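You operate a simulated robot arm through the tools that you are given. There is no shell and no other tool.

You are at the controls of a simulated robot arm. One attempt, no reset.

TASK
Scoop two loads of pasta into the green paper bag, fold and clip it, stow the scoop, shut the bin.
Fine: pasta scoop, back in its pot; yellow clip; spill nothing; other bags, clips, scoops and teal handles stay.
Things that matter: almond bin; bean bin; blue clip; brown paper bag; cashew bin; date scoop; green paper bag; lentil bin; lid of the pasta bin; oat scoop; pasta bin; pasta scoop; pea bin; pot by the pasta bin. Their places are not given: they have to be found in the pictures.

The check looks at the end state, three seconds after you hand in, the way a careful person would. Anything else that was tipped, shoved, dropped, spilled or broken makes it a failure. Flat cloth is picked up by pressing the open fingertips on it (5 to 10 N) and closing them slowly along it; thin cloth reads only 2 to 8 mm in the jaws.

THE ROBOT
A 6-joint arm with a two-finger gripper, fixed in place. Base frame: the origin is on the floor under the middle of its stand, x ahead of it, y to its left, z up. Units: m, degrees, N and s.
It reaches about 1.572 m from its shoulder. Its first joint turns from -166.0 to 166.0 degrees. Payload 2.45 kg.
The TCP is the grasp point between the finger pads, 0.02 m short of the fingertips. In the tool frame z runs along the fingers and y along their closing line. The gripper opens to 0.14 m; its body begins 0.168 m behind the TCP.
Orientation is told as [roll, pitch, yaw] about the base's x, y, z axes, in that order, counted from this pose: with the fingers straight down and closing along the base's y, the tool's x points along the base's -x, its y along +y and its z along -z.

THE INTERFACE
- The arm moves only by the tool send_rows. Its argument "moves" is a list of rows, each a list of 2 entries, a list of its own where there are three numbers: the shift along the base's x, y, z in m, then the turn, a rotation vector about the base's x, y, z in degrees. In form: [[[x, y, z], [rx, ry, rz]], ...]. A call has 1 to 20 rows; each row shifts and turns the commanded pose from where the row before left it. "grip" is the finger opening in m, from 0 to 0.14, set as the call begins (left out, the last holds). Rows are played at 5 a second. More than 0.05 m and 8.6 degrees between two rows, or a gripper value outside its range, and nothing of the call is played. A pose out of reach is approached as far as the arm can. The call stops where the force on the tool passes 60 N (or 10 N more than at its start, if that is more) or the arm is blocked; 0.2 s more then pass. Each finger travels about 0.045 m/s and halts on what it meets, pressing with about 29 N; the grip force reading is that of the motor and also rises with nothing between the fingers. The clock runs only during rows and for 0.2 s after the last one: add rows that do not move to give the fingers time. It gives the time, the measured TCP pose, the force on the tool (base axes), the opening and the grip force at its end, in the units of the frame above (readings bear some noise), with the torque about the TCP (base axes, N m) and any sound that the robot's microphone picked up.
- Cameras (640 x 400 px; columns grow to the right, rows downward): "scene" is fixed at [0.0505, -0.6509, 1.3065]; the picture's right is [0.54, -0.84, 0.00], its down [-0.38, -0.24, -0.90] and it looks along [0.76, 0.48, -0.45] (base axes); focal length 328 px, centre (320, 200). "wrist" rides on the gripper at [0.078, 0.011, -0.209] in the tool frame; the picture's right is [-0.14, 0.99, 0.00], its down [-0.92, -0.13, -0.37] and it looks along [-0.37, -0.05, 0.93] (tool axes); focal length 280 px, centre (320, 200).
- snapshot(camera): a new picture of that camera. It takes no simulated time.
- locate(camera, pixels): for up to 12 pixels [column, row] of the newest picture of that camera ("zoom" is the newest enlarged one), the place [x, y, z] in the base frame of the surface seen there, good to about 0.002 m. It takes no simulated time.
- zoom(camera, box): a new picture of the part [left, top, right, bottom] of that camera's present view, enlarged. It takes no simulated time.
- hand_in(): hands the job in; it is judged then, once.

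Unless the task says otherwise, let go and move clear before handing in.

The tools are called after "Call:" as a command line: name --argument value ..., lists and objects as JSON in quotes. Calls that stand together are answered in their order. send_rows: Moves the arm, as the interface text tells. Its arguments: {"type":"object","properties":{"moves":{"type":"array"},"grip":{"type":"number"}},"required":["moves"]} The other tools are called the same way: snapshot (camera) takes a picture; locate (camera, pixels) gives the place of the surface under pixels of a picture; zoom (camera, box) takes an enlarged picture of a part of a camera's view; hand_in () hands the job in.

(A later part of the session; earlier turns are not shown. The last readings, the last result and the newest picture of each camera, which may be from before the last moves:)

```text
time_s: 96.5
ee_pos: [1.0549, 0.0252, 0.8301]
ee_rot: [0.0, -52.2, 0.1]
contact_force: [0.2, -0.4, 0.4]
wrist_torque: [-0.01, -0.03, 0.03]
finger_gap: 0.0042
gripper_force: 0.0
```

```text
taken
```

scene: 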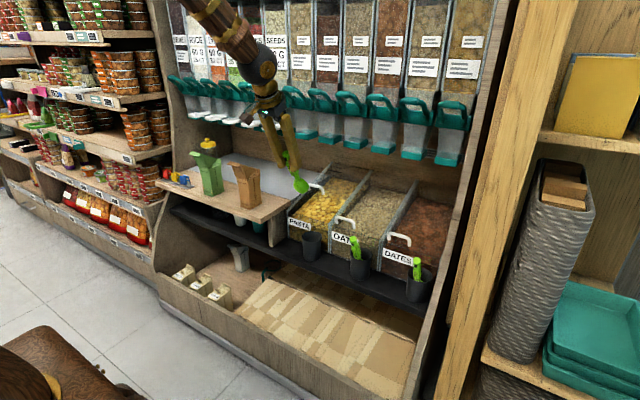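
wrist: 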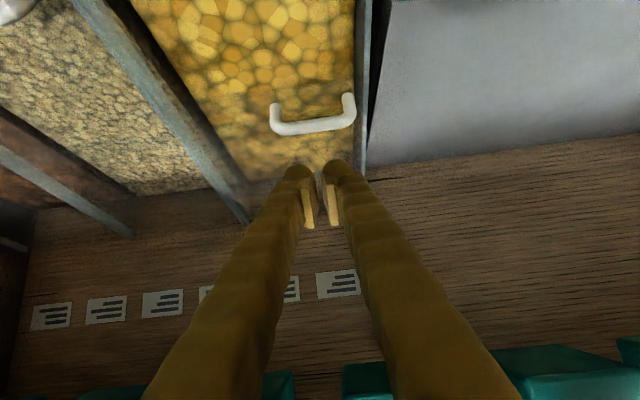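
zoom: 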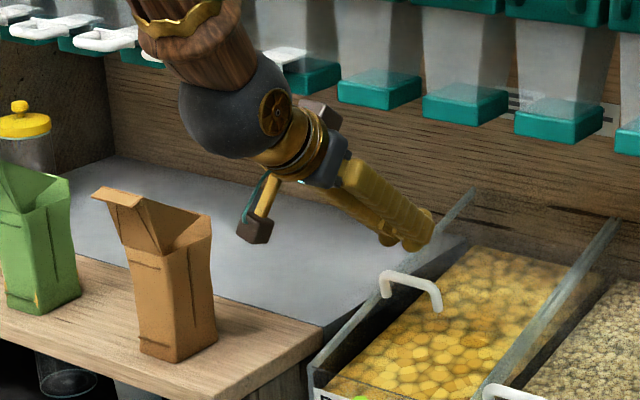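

Fingers are closed and above the bar. Moving down behind the bar.

Call:
send_rows --moves '[[[0.015, 0, -0.015], [0, 0, 0]], [[0.014, 0, -0.02], [0, 0, 0]], [[0.014, 0, -0.02], [0, 0, 0]], [[0, 0, 0], [0, 0, 0]]]'

Call:
zoom --camera "scene" --box '[260, 140, 350, 220]'

Call:
zoom --camera "wrist" --box '[230, 70, 410, 220]'

```text
time_s: 97.5
ee_pos: [1.0965, 0.0241, 0.7756]
ee_rot: [0.0, -52.2, 0.1]
contact_force: [0.8, 1.2, 0.4]
wrist_torque: [-0.03, 0.03, -0.02]
finger_gap: 0.0042
gripper_force: 0.1
```

```text
5.00 times, centred on (305, 180) of scene
```

zoom: 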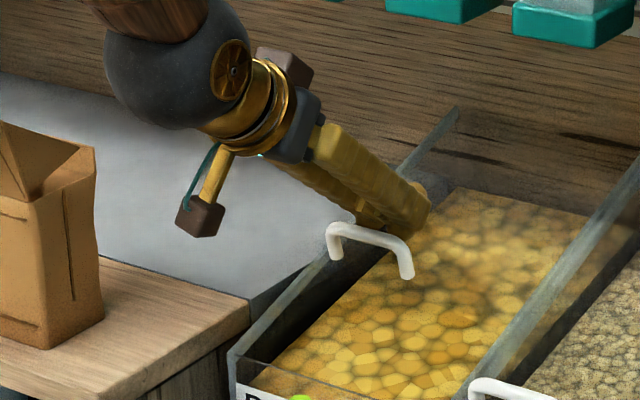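

```text
2.67 times, centred on (320, 145) of wrist
```

zoom: 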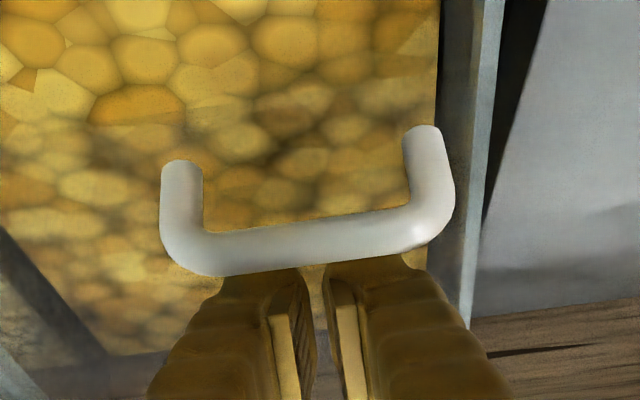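

The bar now occludes my fingertips in the wrist view, so they're behind it. Pulling gently toward -x along the slope.

Call:
send_rows --moves '[[[-0.008, 0, -0.002], [0, 0, 0]], [[-0.008, 0, -0.002], [0, 0, 0]], [[-0.008, 0, -0.002], [0, 0, 0]], [[0, 0, 0], [0, 0, 0]]]'

Call:
zoom --camera "scene" --box '[260, 140, 350, 220]'

Call:
locate --camera "zoom" --pixels '[[345, 228], [370, 234], [390, 240], [335, 250], [408, 270]]'

```text
time_s: 98.5
ee_pos: [1.072, 0.025, 0.7697]
ee_rot: [0.1, -52.0, 0.1]
contact_force: [0.1, -0.4, -0.3]
wrist_torque: [-0.01, -0.02, -0.02]
finger_gap: 0.0043
gripper_force: 0.0
```

```text
5.00 times, centred on (305, 180) of scene
```

zoom: 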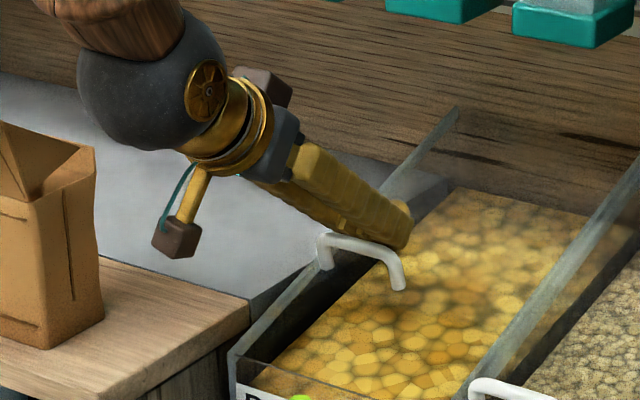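

```text
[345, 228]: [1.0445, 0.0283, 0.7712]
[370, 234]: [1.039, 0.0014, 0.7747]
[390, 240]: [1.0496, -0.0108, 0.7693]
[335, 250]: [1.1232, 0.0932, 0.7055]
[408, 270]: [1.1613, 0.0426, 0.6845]
```

The handle moves along with the fingers. I'll continue pulling while tracking it.

Call:
locate --camera "zoom" --pixels '[[340, 240], [360, 246], [380, 253], [323, 255], [399, 280]]'

Call:
send_rows --moves '[[[-0.01, 0, -0.0024], [0, 0, 0]], [[-0.01, 0, -0.0024], [0, 0, 0]], [[-0.01, 0, -0.0024], [0, 0, 0]], [[-0.01, 0, -0.0024], [0, 0, 0]], [[-0.01, 0, -0.0024], [0, 0, 0]], [[0, 0, 0], [0, 0, 0]]]'

Call:
zoom --camera "scene" --box '[270, 160, 360, 240]'

```text
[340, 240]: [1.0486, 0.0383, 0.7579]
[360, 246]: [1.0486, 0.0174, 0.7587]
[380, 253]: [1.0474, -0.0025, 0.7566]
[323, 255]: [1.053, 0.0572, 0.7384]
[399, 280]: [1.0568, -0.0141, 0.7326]
```

```text
time_s: 99.9
ee_pos: [1.0205, 0.0253, 0.7575]
ee_rot: [0.0, -52.3, 0.1]
contact_force: [0.4, 0.6, 0.0]
wrist_torque: [0.02, 0.01, 0.04]
finger_gap: 0.004
gripper_force: 0.0
```

```text
5.00 times, centred on (315, 200) of scene
```

zoom: 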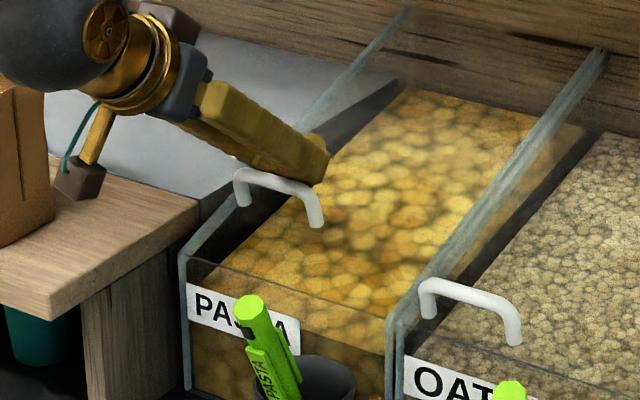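

The lid keeps following (bar now ≈0.997). I'll bring it the remaining ~48 mm, slowing at the end.

Call:
send_rows --moves '[[[-0.01, 0, -0.0024], [0, 0, 0]], [[-0.01, 0, -0.0024], [0, 0, 0]], [[-0.01, 0, -0.0024], [0, 0, 0]], [[-0.01, 0, -0.0024], [0, 0, 0]], [[-0.004, 0, -0.001], [0, 0, 0]], [[0, 0, 0], [0, 0, 0]]]'

Call:
zoom --camera "scene" --box '[270, 160, 360, 240]'

Call:
locate --camera "zoom" --pixels '[[215, 205], [235, 212], [255, 220], [200, 225], [440, 284], [480, 295]]'

```text
time_s: 101.3
ee_pos: [0.977, 0.0247, 0.7466]
ee_rot: [0.0, -52.2, 0.0]
contact_force: [-0.4, 0.7, -0.2]
wrist_torque: [-0.01, -0.02, 0.01]
finger_gap: 0.0041
gripper_force: 0.0
```

```text
5.00 times, centred on (315, 200) of scene
```

zoom: 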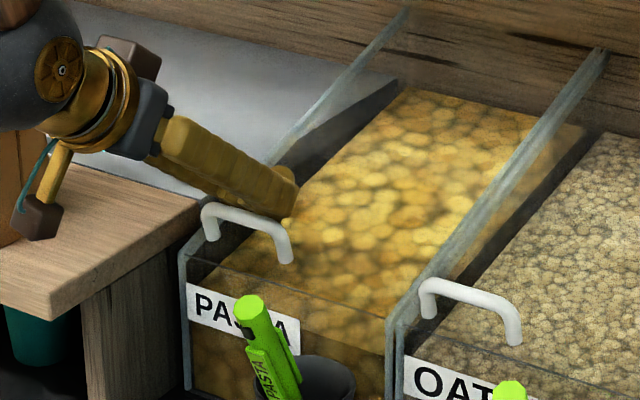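

```text
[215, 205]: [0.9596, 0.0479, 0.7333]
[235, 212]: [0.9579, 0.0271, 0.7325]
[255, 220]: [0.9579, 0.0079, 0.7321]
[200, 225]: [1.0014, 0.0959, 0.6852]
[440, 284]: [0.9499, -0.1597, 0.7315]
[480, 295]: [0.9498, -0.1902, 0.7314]
```

Bar is at 0.958; the closed oats lid's is at 0.950. A bit more, until it seats.

Call:
send_rows --moves '[[[-0.004, 0, -0.001], [0, 0, 0]], [[-0.004, 0, -0.001], [0, 0, 0]], [[-0.002, 0, -0.0005], [0, 0, 0]], [[0, 0, 0], [0, 0, 0]]]'

Call:
zoom --camera "scene" --box '[270, 160, 360, 240]'

Call:
locate --camera "zoom" --pixels '[[210, 209], [230, 216], [250, 223], [440, 284], [480, 295], [225, 214]]'

```text
time_s: 102.3
ee_pos: [0.969, 0.0249, 0.7448]
ee_rot: [0.0, -52.4, 0.1]
contact_force: [7.4, -1.8, 2.8]
wrist_torque: [-0.15, -0.11, -0.21]
finger_gap: 0.0005
gripper_force: 0.0
```

```text
5.00 times, centred on (315, 200) of scene
```

zoom: 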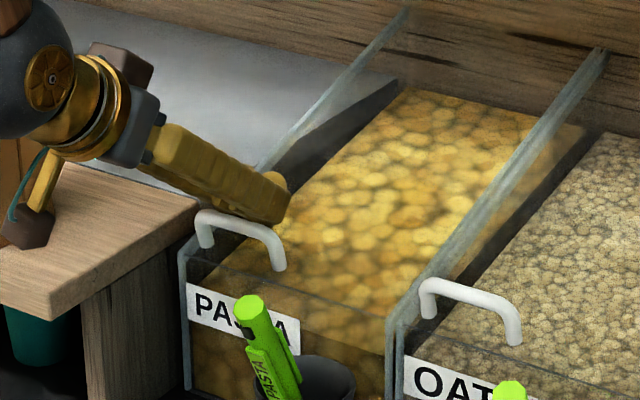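

```text
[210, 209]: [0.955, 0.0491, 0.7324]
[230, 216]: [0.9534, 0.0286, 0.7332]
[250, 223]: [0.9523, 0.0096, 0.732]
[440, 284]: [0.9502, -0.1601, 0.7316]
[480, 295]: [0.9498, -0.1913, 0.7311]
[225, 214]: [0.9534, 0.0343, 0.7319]
```

Force is rising (7 N) and the bar reads ≈0.952. One more small pull to seat it firmly.

Call:
send_rows --moves '[[[-0.002, 0, -0.0005], [0, 0, 0]], [[-0.001, 0, -0.0003], [0, 0, 0]], [[0, 0, 0], [0, 0, 0]]]'

Call:
zoom --camera "scene" --box '[285, 180, 345, 230]'

Call:
locate --camera "zoom" --pixels '[[145, 217], [175, 228], [205, 240], [510, 345], [560, 360], [520, 335]]'

```text
time_s: 103.2
ee_pos: [0.9677, 0.0244, 0.747]
ee_rot: [0.0, -52.6, 0.1]
contact_force: [4.7, 0.7, 0.3]
wrist_torque: [-0.01, -0.07, -0.01]
finger_gap: 0.0059
gripper_force: 29.7
stopped in row 3: the force on the tool passed its limit at 62 N (the readings are from after the stop); the commanded pose is now the measured one
```

```text
8.00 times, centred on (315, 205) of scene
```

zoom: 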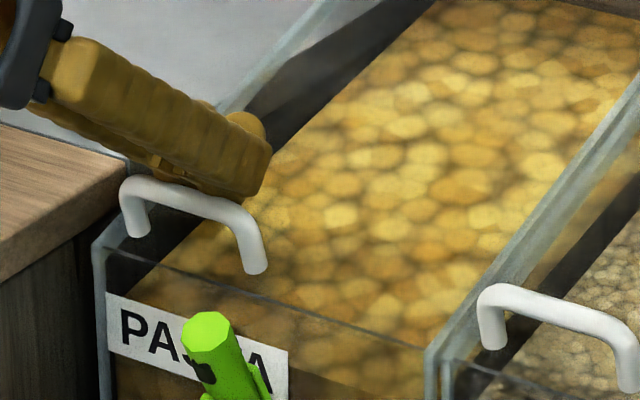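

```text
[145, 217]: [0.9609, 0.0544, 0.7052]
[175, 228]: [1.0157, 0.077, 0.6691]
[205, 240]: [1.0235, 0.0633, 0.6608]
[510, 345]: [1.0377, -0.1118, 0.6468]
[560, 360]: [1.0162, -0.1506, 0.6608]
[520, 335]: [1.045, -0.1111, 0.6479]
```

It hit the closed stop (62 N). I'll check the bar against the oats bar.

Call:
locate --camera "zoom" --pixels '[[155, 192], [185, 202], [215, 213], [520, 297], [555, 307], [590, 318]]'

```text
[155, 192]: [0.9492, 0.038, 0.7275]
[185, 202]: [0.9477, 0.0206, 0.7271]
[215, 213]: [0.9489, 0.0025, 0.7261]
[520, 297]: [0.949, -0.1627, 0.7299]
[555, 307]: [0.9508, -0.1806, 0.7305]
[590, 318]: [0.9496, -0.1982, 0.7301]
```

The lid is shut (bar x≈0.949, same as oats). I'll ease off the bar, lift up and back away.

Call:
send_rows --moves '[[[0.006, 0, 0.003], [0, 0, 0]], [[0.002, 0, 0.02], [0, 0, 0]], [[0, 0, 0.025], [0, 0, 0]], [[0, 0, 0.03], [0, 0, 0]], [[-0.03, 0, 0.03], [0, 0, 0]], [[-0.04, 0, 0.02], [0, 0, 0]], [[-0.04, 0, 0.01], [0, 0, 0]], [[0, 0, 0], [0, 0, 0]]]'

Call:
zoom --camera "scene" --box '[270, 160, 430, 270]'

```text
time_s: 105.0
ee_pos: [0.8637, 0.0266, 0.8838]
ee_rot: [0.0, -52.5, 0.0]
contact_force: [0.5, 1.0, 0.3]
wrist_torque: [0.02, 0.02, -0.01]
finger_gap: 0.004
gripper_force: 0.1
```

```text
3.64 times, centred on (350, 215) of scene
```

zoom: 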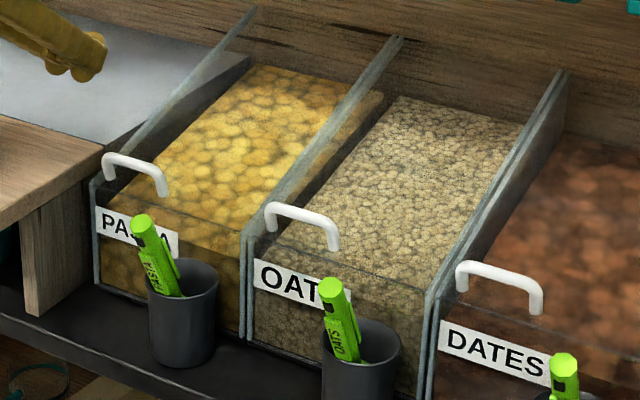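

Bin shut and scoop stowed. Now the bag: I'll rotate back to fingers-down near y=0, then move over the green bag to inspect its mouth.

Call:
send_rows --moves '[[[-0.03, -0.013, 0.03], [0, 0, 0]], [[-0.03, -0.013, 0.03], [0, 0, 0]], [[-0.01, 0, 0.02], [0, 6.5, 0]], [[0, 0, 0.01], [0, 6.5, 0]], [[0, 0, 0.01], [0, 6.5, 0]], [[0, 0, 0.01], [0, 6.5, 0]], [[0, 0, 0.01], [0, 6.5, 0]], [[0, 0, 0.01], [0, 6.5, 0]], [[0, 0, 0], [0, 6.5, 0]], [[0, 0, 0], [0, 7, 0]], [[0, 0, 0], [0, 0, 0]]]' --grip 0.05

Call:
send_rows --moves '[[[-0.01, 0.045, 0.01], [0, 0, 0]], [[-0.01, 0.045, 0.01], [0, 0, 0]], [[-0.01, 0.045, 0], [0, 0, 0]], [[-0.01, 0.045, 0], [0, 0, 0]], [[0, 0.045, 0], [0, 0, 0]], [[0, 0.045, 0], [0, 0, 0]], [[0, 0.045, 0], [0, 0, 0]], [[0, 0.045, 0], [0, 0, 0]], [[0, 0.045, 0], [0, 0, 0]], [[0, 0, 0], [0, 0, 0]]]'

Call:
snapshot --camera "wrist"

```text
time_s: 107.4
ee_pos: [0.795, -0.0004, 1.0134]
ee_rot: [0.1, 0.1, 0.0]
contact_force: [-0.1, -0.3, -0.3]
wrist_torque: [-0.03, 0.0, -0.01]
finger_gap: 0.05
gripper_force: 0.0
```

```text
time_s: 109.6
ee_pos: [0.7567, 0.4034, 1.0346]
ee_rot: [0.0, 0.0, 0.0]
contact_force: [0.0, 0.5, -0.5]
wrist_torque: [0.02, 0.03, 0.0]
finger_gap: 0.0501
gripper_force: 0.0
```

```text
taken
```

wrist: 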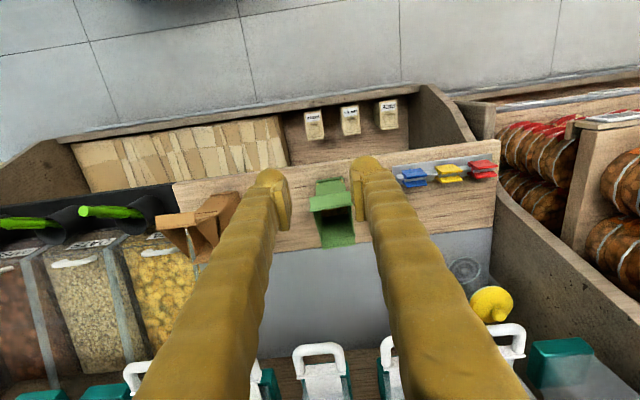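

The arm is clean at fingers-down. Now zooming into the bag's mouth from above.

Call:
zoom --camera "wrist" --box '[295, 170, 375, 250]'

Call:
locate --camera "zoom" --pixels '[[290, 130], [380, 110], [385, 145], [300, 165], [390, 160], [330, 300], [430, 290], [340, 340], [440, 320], [360, 220], [370, 250], [330, 60]]'

```text
5.00 times, centred on (335, 210) of wrist
```

zoom: 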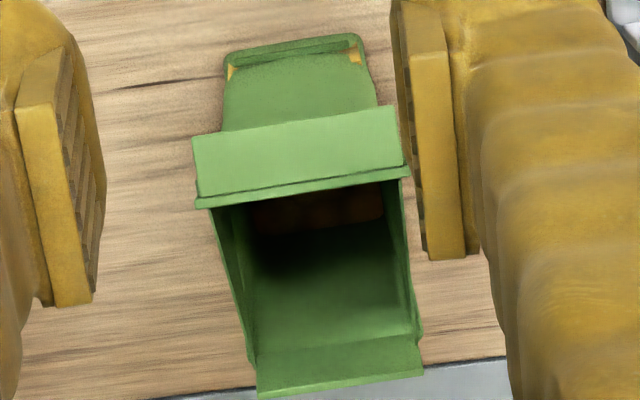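

```text
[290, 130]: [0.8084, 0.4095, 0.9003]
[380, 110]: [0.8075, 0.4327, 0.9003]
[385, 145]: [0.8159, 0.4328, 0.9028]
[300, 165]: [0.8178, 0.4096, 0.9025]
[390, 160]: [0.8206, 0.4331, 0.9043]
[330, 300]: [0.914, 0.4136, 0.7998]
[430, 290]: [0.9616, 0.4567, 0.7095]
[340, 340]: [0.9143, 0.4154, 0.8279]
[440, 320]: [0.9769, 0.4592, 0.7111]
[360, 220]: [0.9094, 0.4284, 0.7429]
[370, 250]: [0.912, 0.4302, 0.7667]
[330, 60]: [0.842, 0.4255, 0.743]
```

I can see pasta-brown inside the bag. Before planning the clip placement I need exact positions of the white dispenser handles near the bag and of the yellow clip.

Call:
zoom --camera "wrist" --box '[240, 300, 440, 400]'

Call:
locate --camera "zoom" --pixels '[[215, 150], [180, 160], [300, 150], [255, 145], [460, 130], [485, 120], [250, 200], [320, 200], [480, 170], [210, 220], [60, 240], [300, 260]]'

Call:
zoom --camera "wrist" --box '[385, 150, 505, 200]'

Call:
locate --camera "zoom" --pixels '[[300, 150], [345, 140], [395, 130], [300, 195], [345, 190], [410, 180], [320, 235], [400, 220], [345, 165], [130, 200], [560, 100], [345, 210]]'

```text
3.20 times, centred on (340, 350) of wrist
```

zoom: 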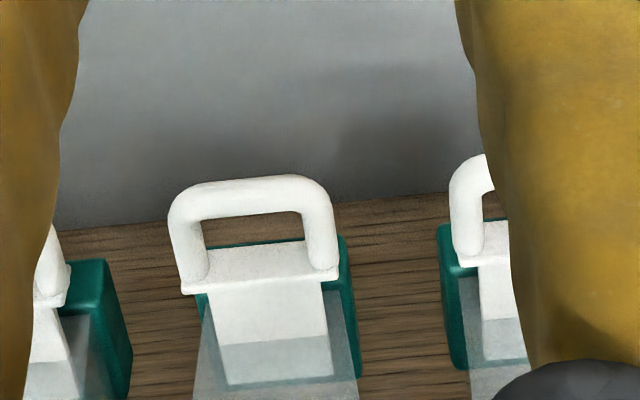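

```text
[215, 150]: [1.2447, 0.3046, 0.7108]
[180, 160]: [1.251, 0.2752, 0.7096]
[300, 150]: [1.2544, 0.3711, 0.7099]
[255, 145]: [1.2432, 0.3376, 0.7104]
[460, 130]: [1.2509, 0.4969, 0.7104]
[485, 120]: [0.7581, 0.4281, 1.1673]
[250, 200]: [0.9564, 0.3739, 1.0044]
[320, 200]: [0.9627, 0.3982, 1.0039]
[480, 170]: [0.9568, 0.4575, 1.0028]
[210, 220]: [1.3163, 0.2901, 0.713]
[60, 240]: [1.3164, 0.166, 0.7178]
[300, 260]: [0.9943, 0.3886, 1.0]
```

```text
5.33 times, centred on (445, 175) of wrist
```

zoom: 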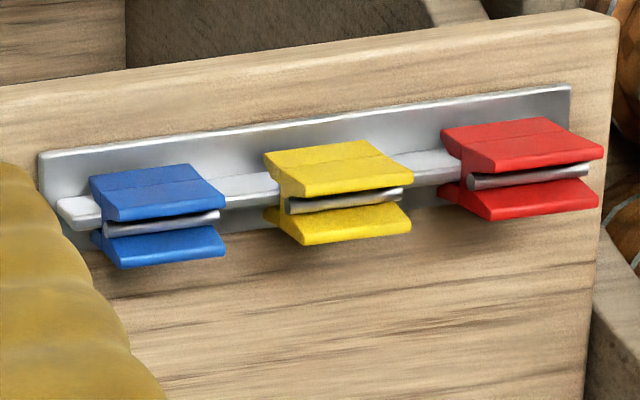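

```text
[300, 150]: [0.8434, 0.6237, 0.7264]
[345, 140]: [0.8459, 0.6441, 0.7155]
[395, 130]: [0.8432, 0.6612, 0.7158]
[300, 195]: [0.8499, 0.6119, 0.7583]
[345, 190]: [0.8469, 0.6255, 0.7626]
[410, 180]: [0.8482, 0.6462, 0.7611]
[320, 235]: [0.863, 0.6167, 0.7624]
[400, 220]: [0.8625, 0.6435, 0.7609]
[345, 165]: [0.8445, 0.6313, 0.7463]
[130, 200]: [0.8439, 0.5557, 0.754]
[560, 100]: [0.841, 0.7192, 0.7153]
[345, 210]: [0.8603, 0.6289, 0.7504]
```

White handles near the bag occupy y≈0.346–0.403 and 0.447–0.505 at x≥0.953, z≈1.00; the yellow clip is centred near (0.854, 0.629), wings z≈0.745–0.762. First I'll test the flap: closed fingers in front of it, ready to push gently.

Call:
send_rows --moves '[[[0, 0.002, -0.03], [0, 0, 0]], [[0, 0.002, -0.03], [0, 0, 0]], [[0, 0.002, -0.03], [0, 0, 0]], [[0, 0.002, -0.03], [0, 0, 0]], [[0.01, 0, -0.012], [0, 0, 0]], [[0, 0, 0], [0, 0, 0]]]' --grip 0.0

Call:
zoom --camera "scene" --box '[170, 120, 250, 200]'

Call:
zoom --camera "wrist" --box '[240, 100, 400, 250]'

```text
time_s: 111.0
ee_pos: [0.7651, 0.4138, 0.9009]
ee_rot: [0.1, 0.0, -0.1]
contact_force: [-0.5, -0.5, 0.6]
wrist_torque: [0.0, -0.01, 0.02]
finger_gap: 0.0
gripper_force: 29.0
```

```text
5.00 times, centred on (210, 160) of scene
```

zoom: 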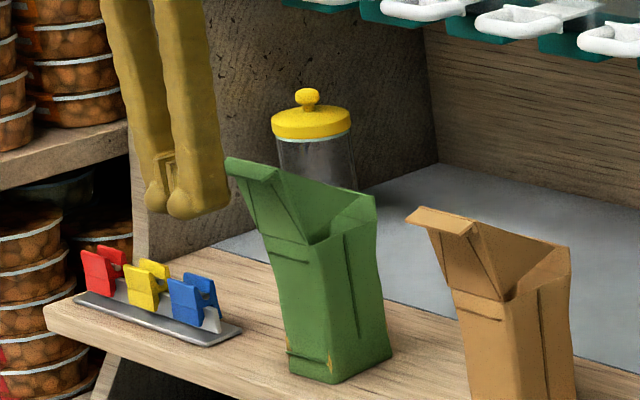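

```text
2.67 times, centred on (320, 175) of wrist
```

zoom: 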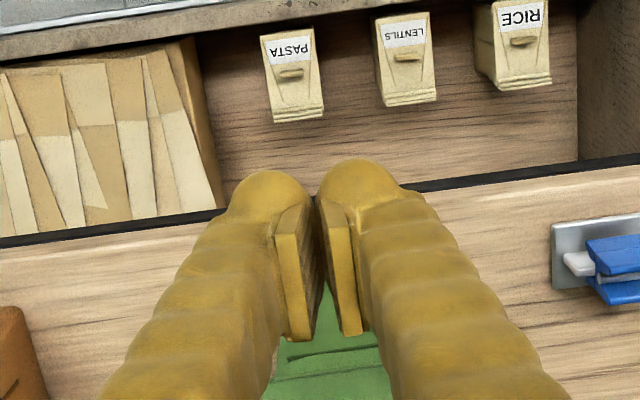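

Interesting: the lower shelf has finished packs (PASTA/LENTILS/RICE) that may show how a folded bag looks. Quick look at one before pushing the flap.

Call:
zoom --camera "scene" --box '[165, 255, 245, 310]'

Call:
locate --camera "scene" --pixels '[[238, 270], [235, 255], [190, 270], [185, 280]]'

```text
7.27 times, centred on (205, 282) of scene
```

zoom: 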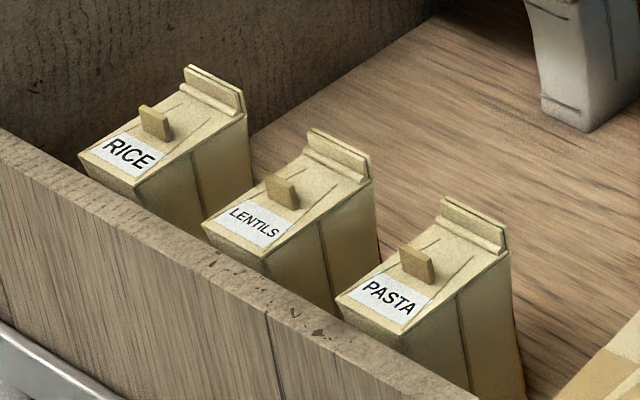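

```text
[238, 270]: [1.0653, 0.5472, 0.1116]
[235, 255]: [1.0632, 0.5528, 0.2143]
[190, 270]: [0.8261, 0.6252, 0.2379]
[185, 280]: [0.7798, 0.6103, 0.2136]
```

The finished packs show the target: the front flap folded back over the mouth with its lip standing up against the back strip as a ridge, which the clip must pinch. I'll push my flap +x gently and watch.

Call:
send_rows --moves '[[[0.01, -0.002, 0], [0, 0, 0]], [[0.01, 0, 0], [0, 0, 0]], [[0.01, 0, 0], [0, 0, 0]], [[0.005, 0, 0], [0, 0, 0]], [[0, 0, 0], [0, 0, 0]]]'

Call:
zoom --camera "scene" --box '[180, 130, 240, 200]'

```text
time_s: 112.2
ee_pos: [0.801, 0.4092, 0.9012]
ee_rot: [0.1, 0.0, 0.0]
contact_force: [-0.2, -0.1, -0.2]
wrist_torque: [-0.01, 0.0, 0.03]
finger_gap: 0.0
gripper_force: 29.4
```

```text
5.71 times, centred on (210, 165) of scene
```

zoom: 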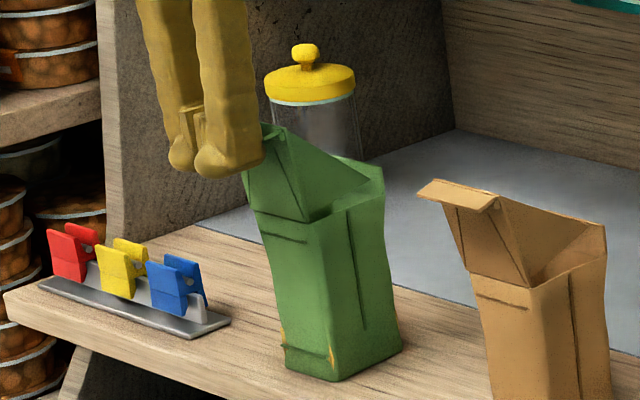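

The fingers have reached the flap with no notable force and the bag hasn't moved. Continuing the push.

Call:
send_rows --moves '[[[0.008, 0, 0], [0, 0, 0]], [[0.008, 0, 0], [0, 0, 0]], [[0.008, 0, 0], [0, 0, 0]], [[0, 0, 0], [0, 0, 0]]]'

Call:
zoom --camera "scene" --box '[180, 130, 240, 200]'

```text
time_s: 113.2
ee_pos: [0.8248, 0.41, 0.9016]
ee_rot: [0.1, 0.0, 0.1]
contact_force: [1.0, -0.3, -0.4]
wrist_torque: [0.02, 0.05, 0.01]
finger_gap: 0.0001
gripper_force: 28.3
```

```text
5.71 times, centred on (210, 165) of scene
```

zoom: 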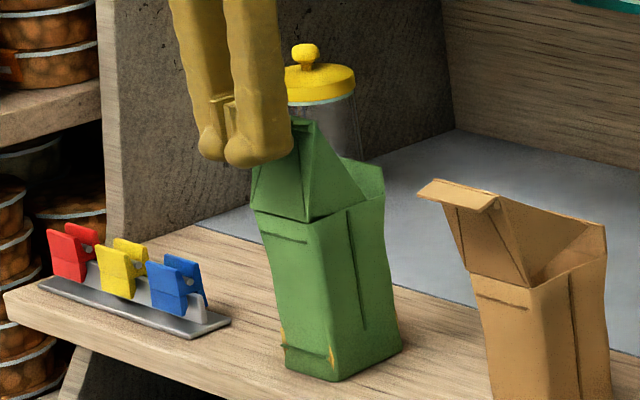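

The flap is folding inward nicely; the bag stays put. I'll keep pushing +x and start lowering.

Call:
send_rows --moves '[[[0.008, 0, 0], [0, 0, 0]], [[0.008, 0, -0.002], [0, 0, 0]], [[0.008, 0, -0.003], [0, 0, 0]], [[0, 0, 0], [0, 0, 0]]]'

Call:
zoom --camera "scene" --box '[180, 130, 240, 200]'

```text
time_s: 114.2
ee_pos: [0.8485, 0.4105, 0.8975]
ee_rot: [0.1, -0.1, 0.2]
contact_force: [1.1, -0.5, 0.7]
wrist_torque: [0.02, -0.04, 0.0]
finger_gap: 0.0003
gripper_force: 29.3
```

```text
5.71 times, centred on (210, 165) of scene
```

zoom: 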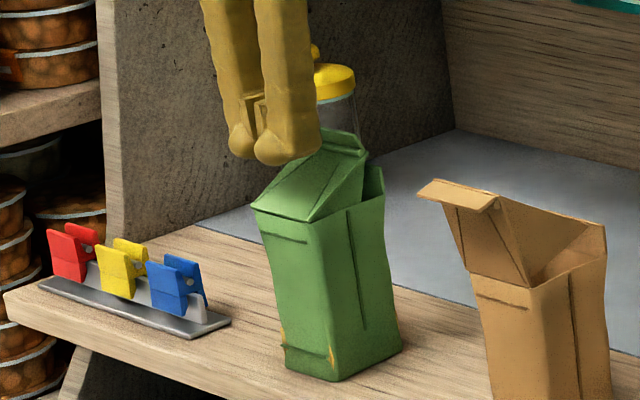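

The flap is at about 45° over the mouth. Continuing to push forward and down.

Call:
send_rows --moves '[[[0.008, 0, -0.005], [0, 0, 0]], [[0.008, 0, -0.005], [0, 0, 0]], [[0.006, 0, -0.005], [0, 0, 0]], [[0, 0, 0], [0, 0, 0]]]'

Call:
zoom --camera "scene" --box '[180, 130, 240, 200]'

```text
time_s: 115.2
ee_pos: [0.8699, 0.4094, 0.8827]
ee_rot: [0.2, 0.0, 0.0]
contact_force: [0.0, 0.1, 0.1]
wrist_torque: [0.0, 0.0, 0.02]
finger_gap: 0.0
gripper_force: 28.5
```

```text
5.71 times, centred on (210, 165) of scene
```

zoom: 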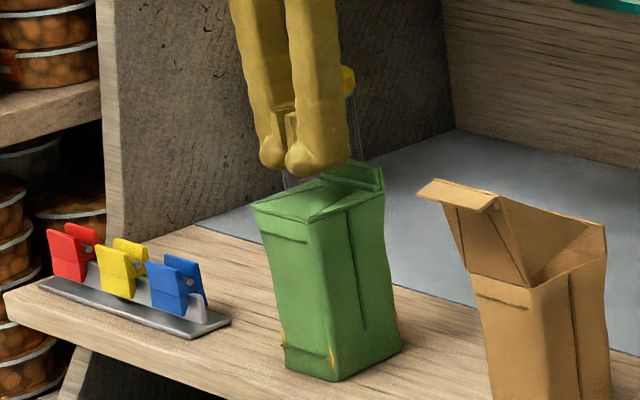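

The flap now lies over the mouth with its lip at the back. I'll press down lightly near the back edge to seat it.

Call:
send_rows --moves '[[[0.006, 0, -0.004], [0, 0, 0]], [[0.004, 0, -0.004], [0, 0, 0]], [[0, 0, -0.003], [0, 0, 0]], [[0, 0, 0], [0, 0, 0]]]'

Call:
zoom --camera "scene" --box '[190, 140, 230, 190]'

```text
time_s: 116.2
ee_pos: [0.8803, 0.4094, 0.8712]
ee_rot: [0.1, 0.1, 0.0]
contact_force: [0.0, 0.6, -0.8]
wrist_torque: [-0.01, -0.01, 0.01]
finger_gap: 0.0001
gripper_force: 29.1
```

```text
8.00 times, centred on (210, 165) of scene
```

zoom: 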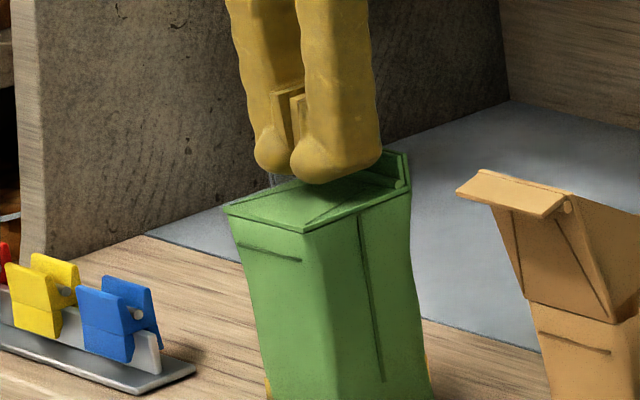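

It looks closed with the ridge at the back (zoom 395,170). A little more pressure until I feel contact.

Call:
send_rows --moves '[[[0, 0, -0.003], [0, 0, 0]], [[0, 0, -0.003], [0, 0, 0]], [[0, 0, 0], [0, 0, 0]]]'

Call:
zoom --camera "scene" --box '[190, 140, 230, 190]'

```text
time_s: 117.0
ee_pos: [0.8808, 0.4109, 0.8639]
ee_rot: [0.1, 0.0, 0.1]
contact_force: [-0.5, 0.6, 0.1]
wrist_torque: [0.0, 0.0, 0.0]
finger_gap: 0.0
gripper_force: 28.9
```

```text
8.00 times, centred on (210, 165) of scene
```

zoom: 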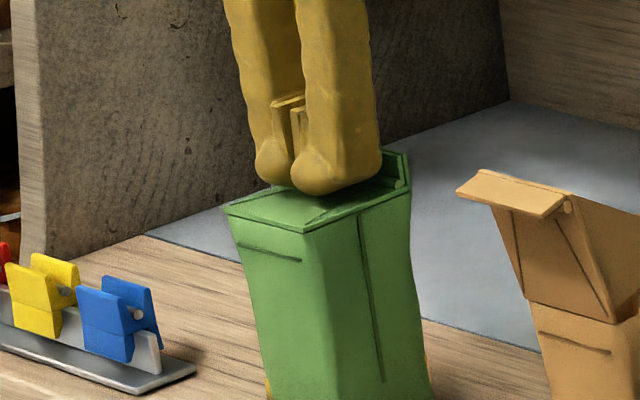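

No force yet, so the flap already rests at its seat. I'll lift straight up and see if it stays folded.

Call:
send_rows --moves '[[[-0.002, 0, 0.015], [0, 0, 0]], [[-0.005, 0, 0.02], [0, 0, 0]], [[-0.01, 0, 0.03], [0, 0, 0]], [[-0.02, 0, 0.03], [0, 0, 0]], [[-0.03, 0, 0.03], [0, 0, 0]], [[0, 0, 0], [0, 0, 0]]]'

Call:
zoom --camera "scene" --box '[190, 140, 230, 190]'

Call:
snapshot --camera "wrist"

Call:
zoom --camera "wrist" --box '[270, 150, 370, 270]'

```text
time_s: 118.4
ee_pos: [0.8118, 0.4116, 0.9876]
ee_rot: [0.1, 0.0, 0.0]
contact_force: [0.0, -0.1, 0.2]
wrist_torque: [0.01, 0.03, 0.0]
finger_gap: 0.0
gripper_force: 29.3
```

```text
8.00 times, centred on (210, 165) of scene
```

zoom: 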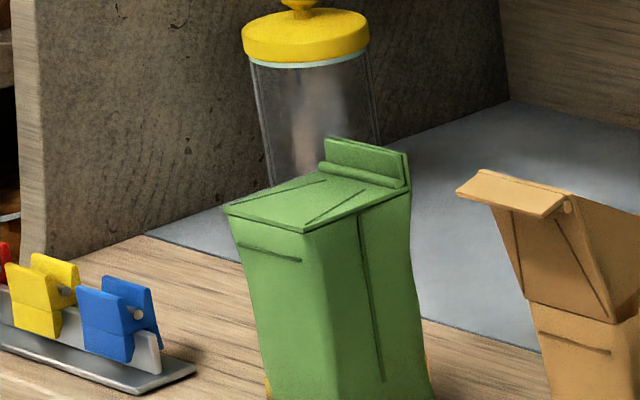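

```text
taken
```

wrist: 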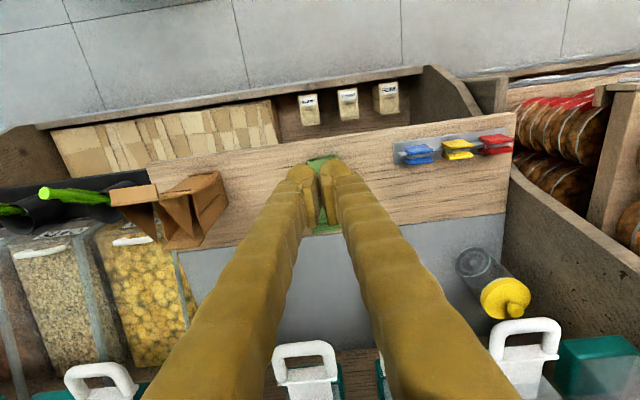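

```text
3.33 times, centred on (320, 210) of wrist
```

zoom: 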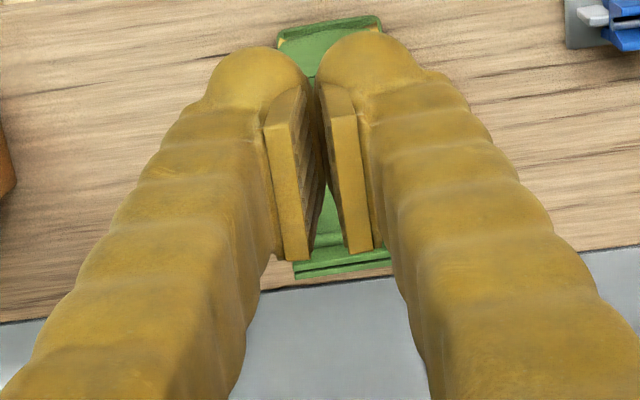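

The flap stayed folded, exactly like the finished packs, with a double ridge at the back. I'll measure the ridge.

Call:
zoom --camera "scene" --box '[198, 150, 222, 180]'

Call:
locate --camera "zoom" --pixels '[[350, 75], [340, 95], [400, 100], [450, 105], [455, 140], [470, 130], [460, 165], [370, 130], [420, 155], [345, 120], [478, 150], [200, 215]]'

```text
13.33 times, centred on (210, 165) of scene
```

zoom: 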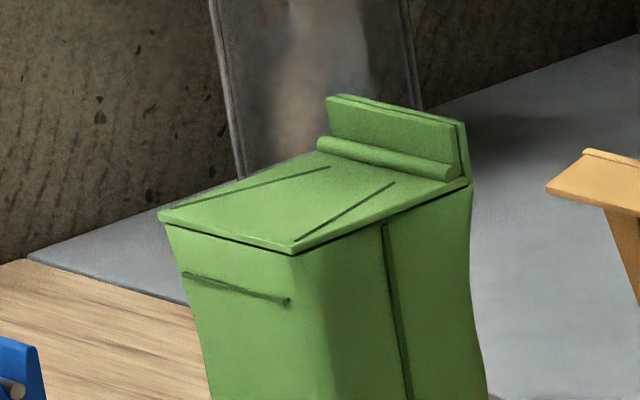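

```text
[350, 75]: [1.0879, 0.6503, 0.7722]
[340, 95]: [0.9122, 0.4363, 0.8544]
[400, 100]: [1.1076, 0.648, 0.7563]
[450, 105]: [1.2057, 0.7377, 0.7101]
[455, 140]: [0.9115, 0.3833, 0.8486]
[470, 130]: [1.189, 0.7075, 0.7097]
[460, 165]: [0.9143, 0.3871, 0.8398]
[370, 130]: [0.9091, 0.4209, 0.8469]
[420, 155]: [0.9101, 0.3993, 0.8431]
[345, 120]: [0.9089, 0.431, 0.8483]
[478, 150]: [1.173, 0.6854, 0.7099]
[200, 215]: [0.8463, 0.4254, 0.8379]
```

The ridge runs y≈0.383–0.438 at x≈0.909–0.915, top z≈0.8545. Now I'll measure the yellow clip and rail closely.

Call:
zoom --camera "scene" --box '[170, 165, 200, 190]'

Call:
locate --camera "zoom" --pixels '[[250, 120], [290, 170], [300, 235], [350, 130], [390, 150], [380, 165], [325, 165], [420, 235], [550, 290], [380, 205], [200, 175], [400, 195]]'

```text
16.00 times, centred on (185, 178) of scene
```

zoom: 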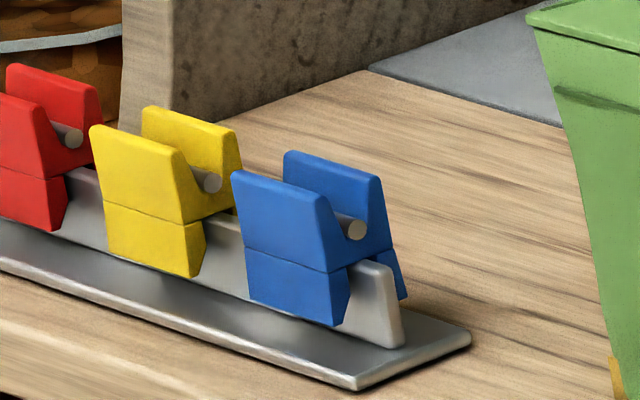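

```text
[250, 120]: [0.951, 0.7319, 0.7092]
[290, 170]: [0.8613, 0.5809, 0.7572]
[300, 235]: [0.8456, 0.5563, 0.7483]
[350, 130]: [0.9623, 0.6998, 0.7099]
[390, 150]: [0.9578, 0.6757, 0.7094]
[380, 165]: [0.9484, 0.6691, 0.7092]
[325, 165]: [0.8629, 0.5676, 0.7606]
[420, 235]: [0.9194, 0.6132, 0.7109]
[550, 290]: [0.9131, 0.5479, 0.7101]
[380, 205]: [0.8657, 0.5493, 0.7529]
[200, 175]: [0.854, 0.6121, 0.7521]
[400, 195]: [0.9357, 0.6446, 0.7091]
```

Call:
locate --camera "zoom" --pixels '[[372, 266], [385, 270], [380, 320], [360, 300], [335, 320], [320, 322], [335, 262], [348, 265], [225, 232], [232, 215], [192, 273], [345, 360]]'

Call:
locate --camera "zoom" --pixels '[[355, 228], [212, 182], [130, 150], [150, 185], [160, 235], [112, 245], [180, 110], [225, 140], [100, 130], [185, 150], [195, 200], [200, 250]]'

```text
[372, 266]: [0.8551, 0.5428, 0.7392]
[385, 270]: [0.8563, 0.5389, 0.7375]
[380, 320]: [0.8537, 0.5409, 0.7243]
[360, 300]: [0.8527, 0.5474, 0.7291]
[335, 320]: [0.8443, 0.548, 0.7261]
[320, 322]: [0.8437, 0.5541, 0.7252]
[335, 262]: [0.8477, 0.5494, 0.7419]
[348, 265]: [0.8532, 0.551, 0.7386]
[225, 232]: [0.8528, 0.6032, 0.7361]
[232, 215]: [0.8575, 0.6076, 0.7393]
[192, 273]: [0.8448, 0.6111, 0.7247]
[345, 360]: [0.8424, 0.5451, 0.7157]
```

```text
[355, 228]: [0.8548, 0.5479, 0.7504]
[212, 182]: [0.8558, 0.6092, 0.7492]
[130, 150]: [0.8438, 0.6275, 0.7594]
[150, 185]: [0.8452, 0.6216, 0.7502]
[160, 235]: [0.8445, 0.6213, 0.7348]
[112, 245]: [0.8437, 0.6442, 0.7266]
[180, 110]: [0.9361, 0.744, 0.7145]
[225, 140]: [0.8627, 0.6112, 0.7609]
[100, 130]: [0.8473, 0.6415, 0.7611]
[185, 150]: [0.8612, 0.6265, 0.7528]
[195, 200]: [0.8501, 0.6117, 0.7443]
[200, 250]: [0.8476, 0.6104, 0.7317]
```

Clip: centre ≈(0.856, 0.628), jaw bottoms z≈0.7245, rod z≈0.7495, wing tops z≈0.763, rail top 0.7395. I'll check the jar's position nearby, then rotate the hand 90° on the way to above the yellow clip.

Call:
locate --camera "scene" --pixels '[[208, 143], [200, 145], [216, 145], [207, 150], [207, 165]]'

Call:
send_rows --moves '[[[-0.01, 0.01, 0.015], [0, 0, 8.2]], [[0, 0.02, 0.015], [0, 0, 8.2]], [[0, 0.02, 0], [0, 0, 8.2]], [[0, 0.02, 0], [0, 0, 8.2]], [[0, 0.02, 0], [0, 0, 8.2]], [[0, 0.02, 0], [0, 0, 8.2]], [[0, 0.02, 0], [0, 0, 8.2]], [[0, 0.02, 0], [0, 0, 8.2]], [[0, 0.02, 0], [0, 0, 8.2]], [[0, 0.02, 0], [0, 0, 8.2]], [[0, 0.02, 0], [0, 0, 8.0]], [[0, 0, 0], [0, 0, 0]]]' --grip 0.05

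Call:
snapshot --camera "wrist"

Call:
snapshot --camera "scene"

```text
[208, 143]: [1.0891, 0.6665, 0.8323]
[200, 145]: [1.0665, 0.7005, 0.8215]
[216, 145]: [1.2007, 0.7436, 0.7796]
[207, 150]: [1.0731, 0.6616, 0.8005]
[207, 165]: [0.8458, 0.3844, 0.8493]
```

```text
time_s: 121.0
ee_pos: [0.8034, 0.6203, 1.0202]
ee_rot: [0.1, 0.0, 90.1]
contact_force: [-1.0, 0.5, -0.1]
wrist_torque: [0.04, -0.02, 0.0]
finger_gap: 0.0501
gripper_force: 0.1
```

```text
taken
```

wrist: 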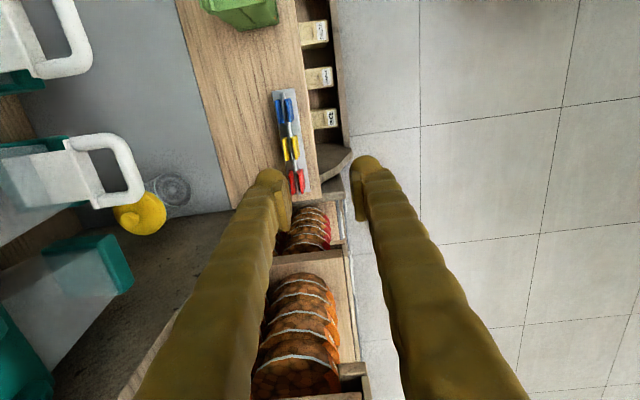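

```text
taken
```

scene: 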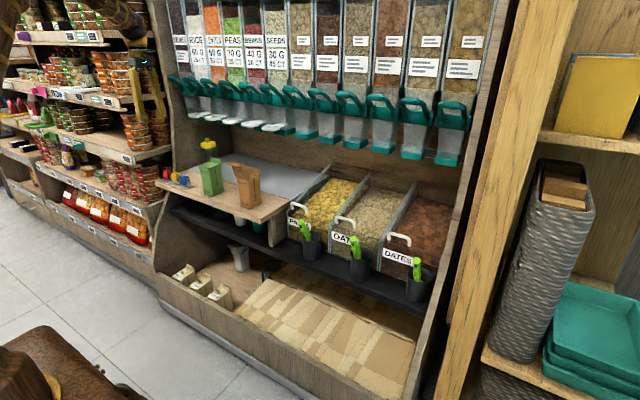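

The hand is at yaw 90°, clips visible at (285,145). Moving above the yellow clip.

Call:
send_rows --moves '[[[0.015, 0.002, -0.02], [0, 0, 0]], [[0.015, 0.002, -0.035], [0, 0, 0]], [[0.012, 0.002, -0.035], [0, 0, 0]], [[0.0106, 0.0017, -0.035], [0, 0, 0]], [[0, 0, -0.035], [0, 0, 0]], [[0, 0, -0.03], [0, 0, 0]], [[0, 0, 0], [0, 0, 0]]]'

Call:
zoom --camera "wrist" --box '[220, 80, 420, 230]'

Call:
zoom --camera "scene" --box '[150, 130, 220, 200]'

```text
time_s: 122.6
ee_pos: [0.8571, 0.6278, 0.8297]
ee_rot: [0.1, 0.0, 90.1]
contact_force: [0.3, -0.7, 0.4]
wrist_torque: [-0.02, -0.02, 0.01]
finger_gap: 0.0504
gripper_force: 0.1
```

```text
2.67 times, centred on (320, 155) of wrist
```

zoom: 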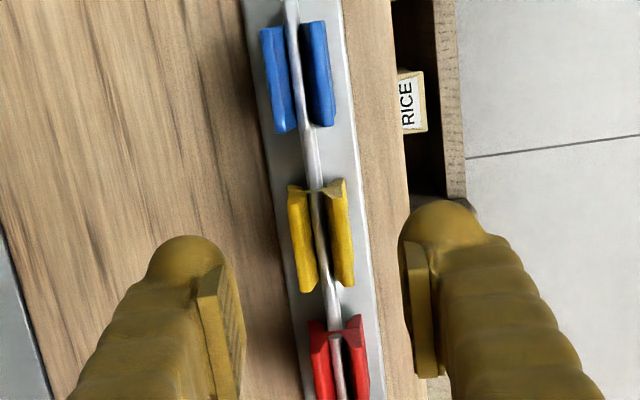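

```text
5.71 times, centred on (185, 165) of scene
```

zoom: 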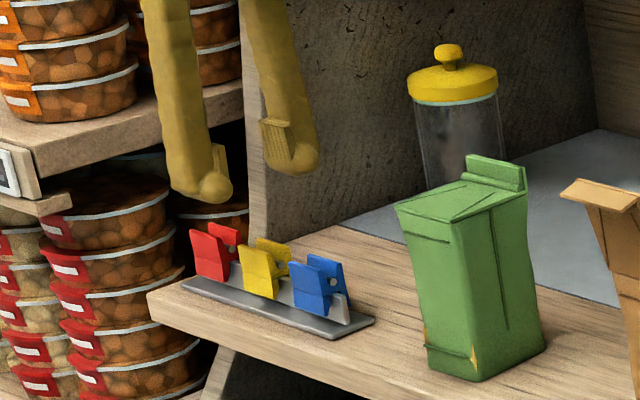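

Good view. I'll refine the yellow clip's wing positions from this closer camera.

Call:
zoom --camera "wrist" --box '[290, 130, 370, 200]'

Call:
locate --camera "zoom" --pixels '[[235, 155], [240, 200], [262, 260], [275, 320], [330, 130], [350, 200], [360, 290], [295, 230], [300, 160], [340, 150], [245, 140], [280, 330]]'

```text
5.71 times, centred on (330, 165) of wrist
```

zoom: 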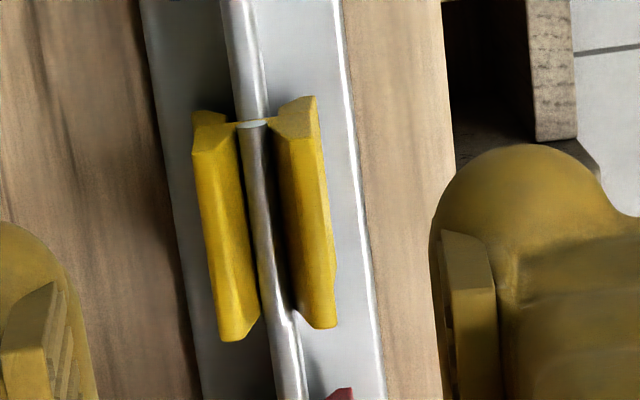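

```text
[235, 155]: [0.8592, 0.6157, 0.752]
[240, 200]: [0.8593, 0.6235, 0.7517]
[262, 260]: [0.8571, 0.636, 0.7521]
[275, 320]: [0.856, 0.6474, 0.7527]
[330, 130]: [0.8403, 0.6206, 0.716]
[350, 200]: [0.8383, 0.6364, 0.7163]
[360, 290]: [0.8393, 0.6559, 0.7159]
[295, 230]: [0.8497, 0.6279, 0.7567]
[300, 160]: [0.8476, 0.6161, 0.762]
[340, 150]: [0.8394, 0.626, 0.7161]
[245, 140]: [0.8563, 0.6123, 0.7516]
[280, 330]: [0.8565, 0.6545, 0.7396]
```

Call:
locate --camera "zoom" --pixels '[[200, 170], [214, 250], [226, 330], [316, 140], [326, 220], [333, 300], [205, 150], [245, 330], [310, 320], [285, 135], [205, 120], [300, 105]]'

```text
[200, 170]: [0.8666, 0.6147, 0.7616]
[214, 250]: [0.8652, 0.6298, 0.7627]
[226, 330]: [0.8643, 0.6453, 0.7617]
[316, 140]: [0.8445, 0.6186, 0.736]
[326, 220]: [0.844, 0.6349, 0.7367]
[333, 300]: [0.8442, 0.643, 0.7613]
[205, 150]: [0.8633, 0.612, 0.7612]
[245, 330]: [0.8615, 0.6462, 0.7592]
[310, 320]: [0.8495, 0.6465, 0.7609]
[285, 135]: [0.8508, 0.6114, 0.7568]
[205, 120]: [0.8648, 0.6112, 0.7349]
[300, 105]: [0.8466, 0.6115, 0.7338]
```

Wings' outer faces are x≈0.844 and 0.8666 (centre 0.8553), y 0.611–0.6465 (centre 0.629). Descending so the pads cover only the wings above the rod.

Call:
send_rows --moves '[[[-0.0015, 0.001, -0.025], [0, 0, 0]], [[0, 0, -0.02], [0, 0, 0]], [[0, 0, -0.012], [0, 0, 0]], [[0, 0, -0.005], [0, 0, 0]], [[0, 0, 0], [0, 0, 0]]]'

Call:
zoom --camera "wrist" --box '[240, 90, 400, 220]'

Call:
zoom --camera "scene" --box '[155, 150, 205, 195]'

```text
time_s: 123.8
ee_pos: [0.8549, 0.6294, 0.7688]
ee_rot: [0.1, 0.1, 90.0]
contact_force: [0.3, -0.8, -0.1]
wrist_torque: [0.0, 0.0, 0.03]
finger_gap: 0.0501
gripper_force: 0.0
```

```text
3.08 times, centred on (320, 155) of wrist
```

zoom: 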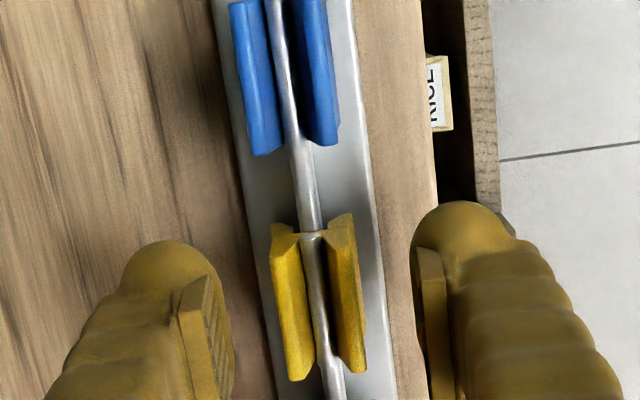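

```text
8.89 times, centred on (180, 172) of scene
```

zoom: 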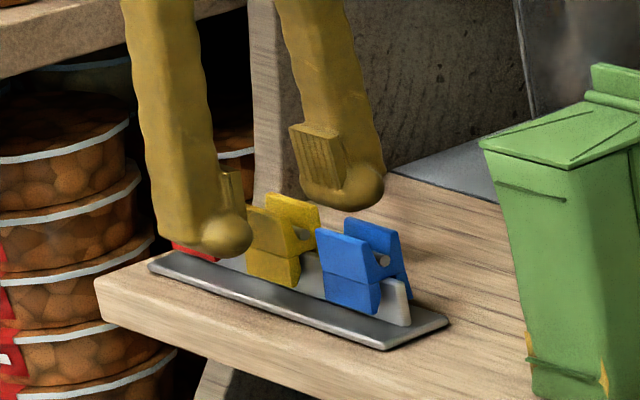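

Pads straddle the yellow clip's wings. Closing slowly to squeeze it.

Call:
send_rows --moves '[[[0, 0, -0.001], [0, 0, 0]], [[0, 0, 0], [0, 0, 0]], [[0, 0, 0], [0, 0, 0]], [[0, 0, 0], [0, 0, 0]], [[0, 0, 0], [0, 0, 0]]]' --grip 0.012

Call:
zoom --camera "wrist" --box '[240, 90, 400, 220]'

Call:
zoom --camera "scene" --box '[165, 160, 205, 195]'

```text
time_s: 125.0
ee_pos: [0.8547, 0.6272, 0.7677]
ee_rot: [0.2, 0.1, 90.0]
contact_force: [0.5, 0.4, -0.5]
wrist_torque: [-0.04, -0.02, -0.01]
finger_gap: 0.0189
gripper_force: 28.7
```

```text
3.08 times, centred on (320, 155) of wrist
```

zoom: 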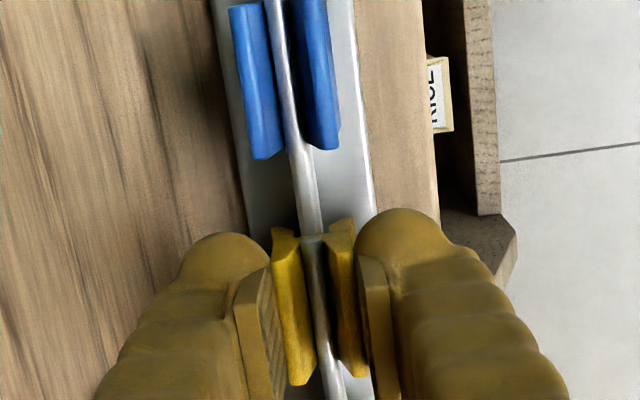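

```text
11.43 times, centred on (185, 178) of scene
```

zoom: 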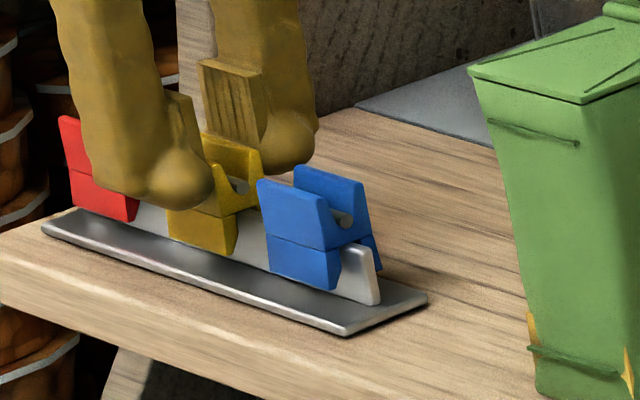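

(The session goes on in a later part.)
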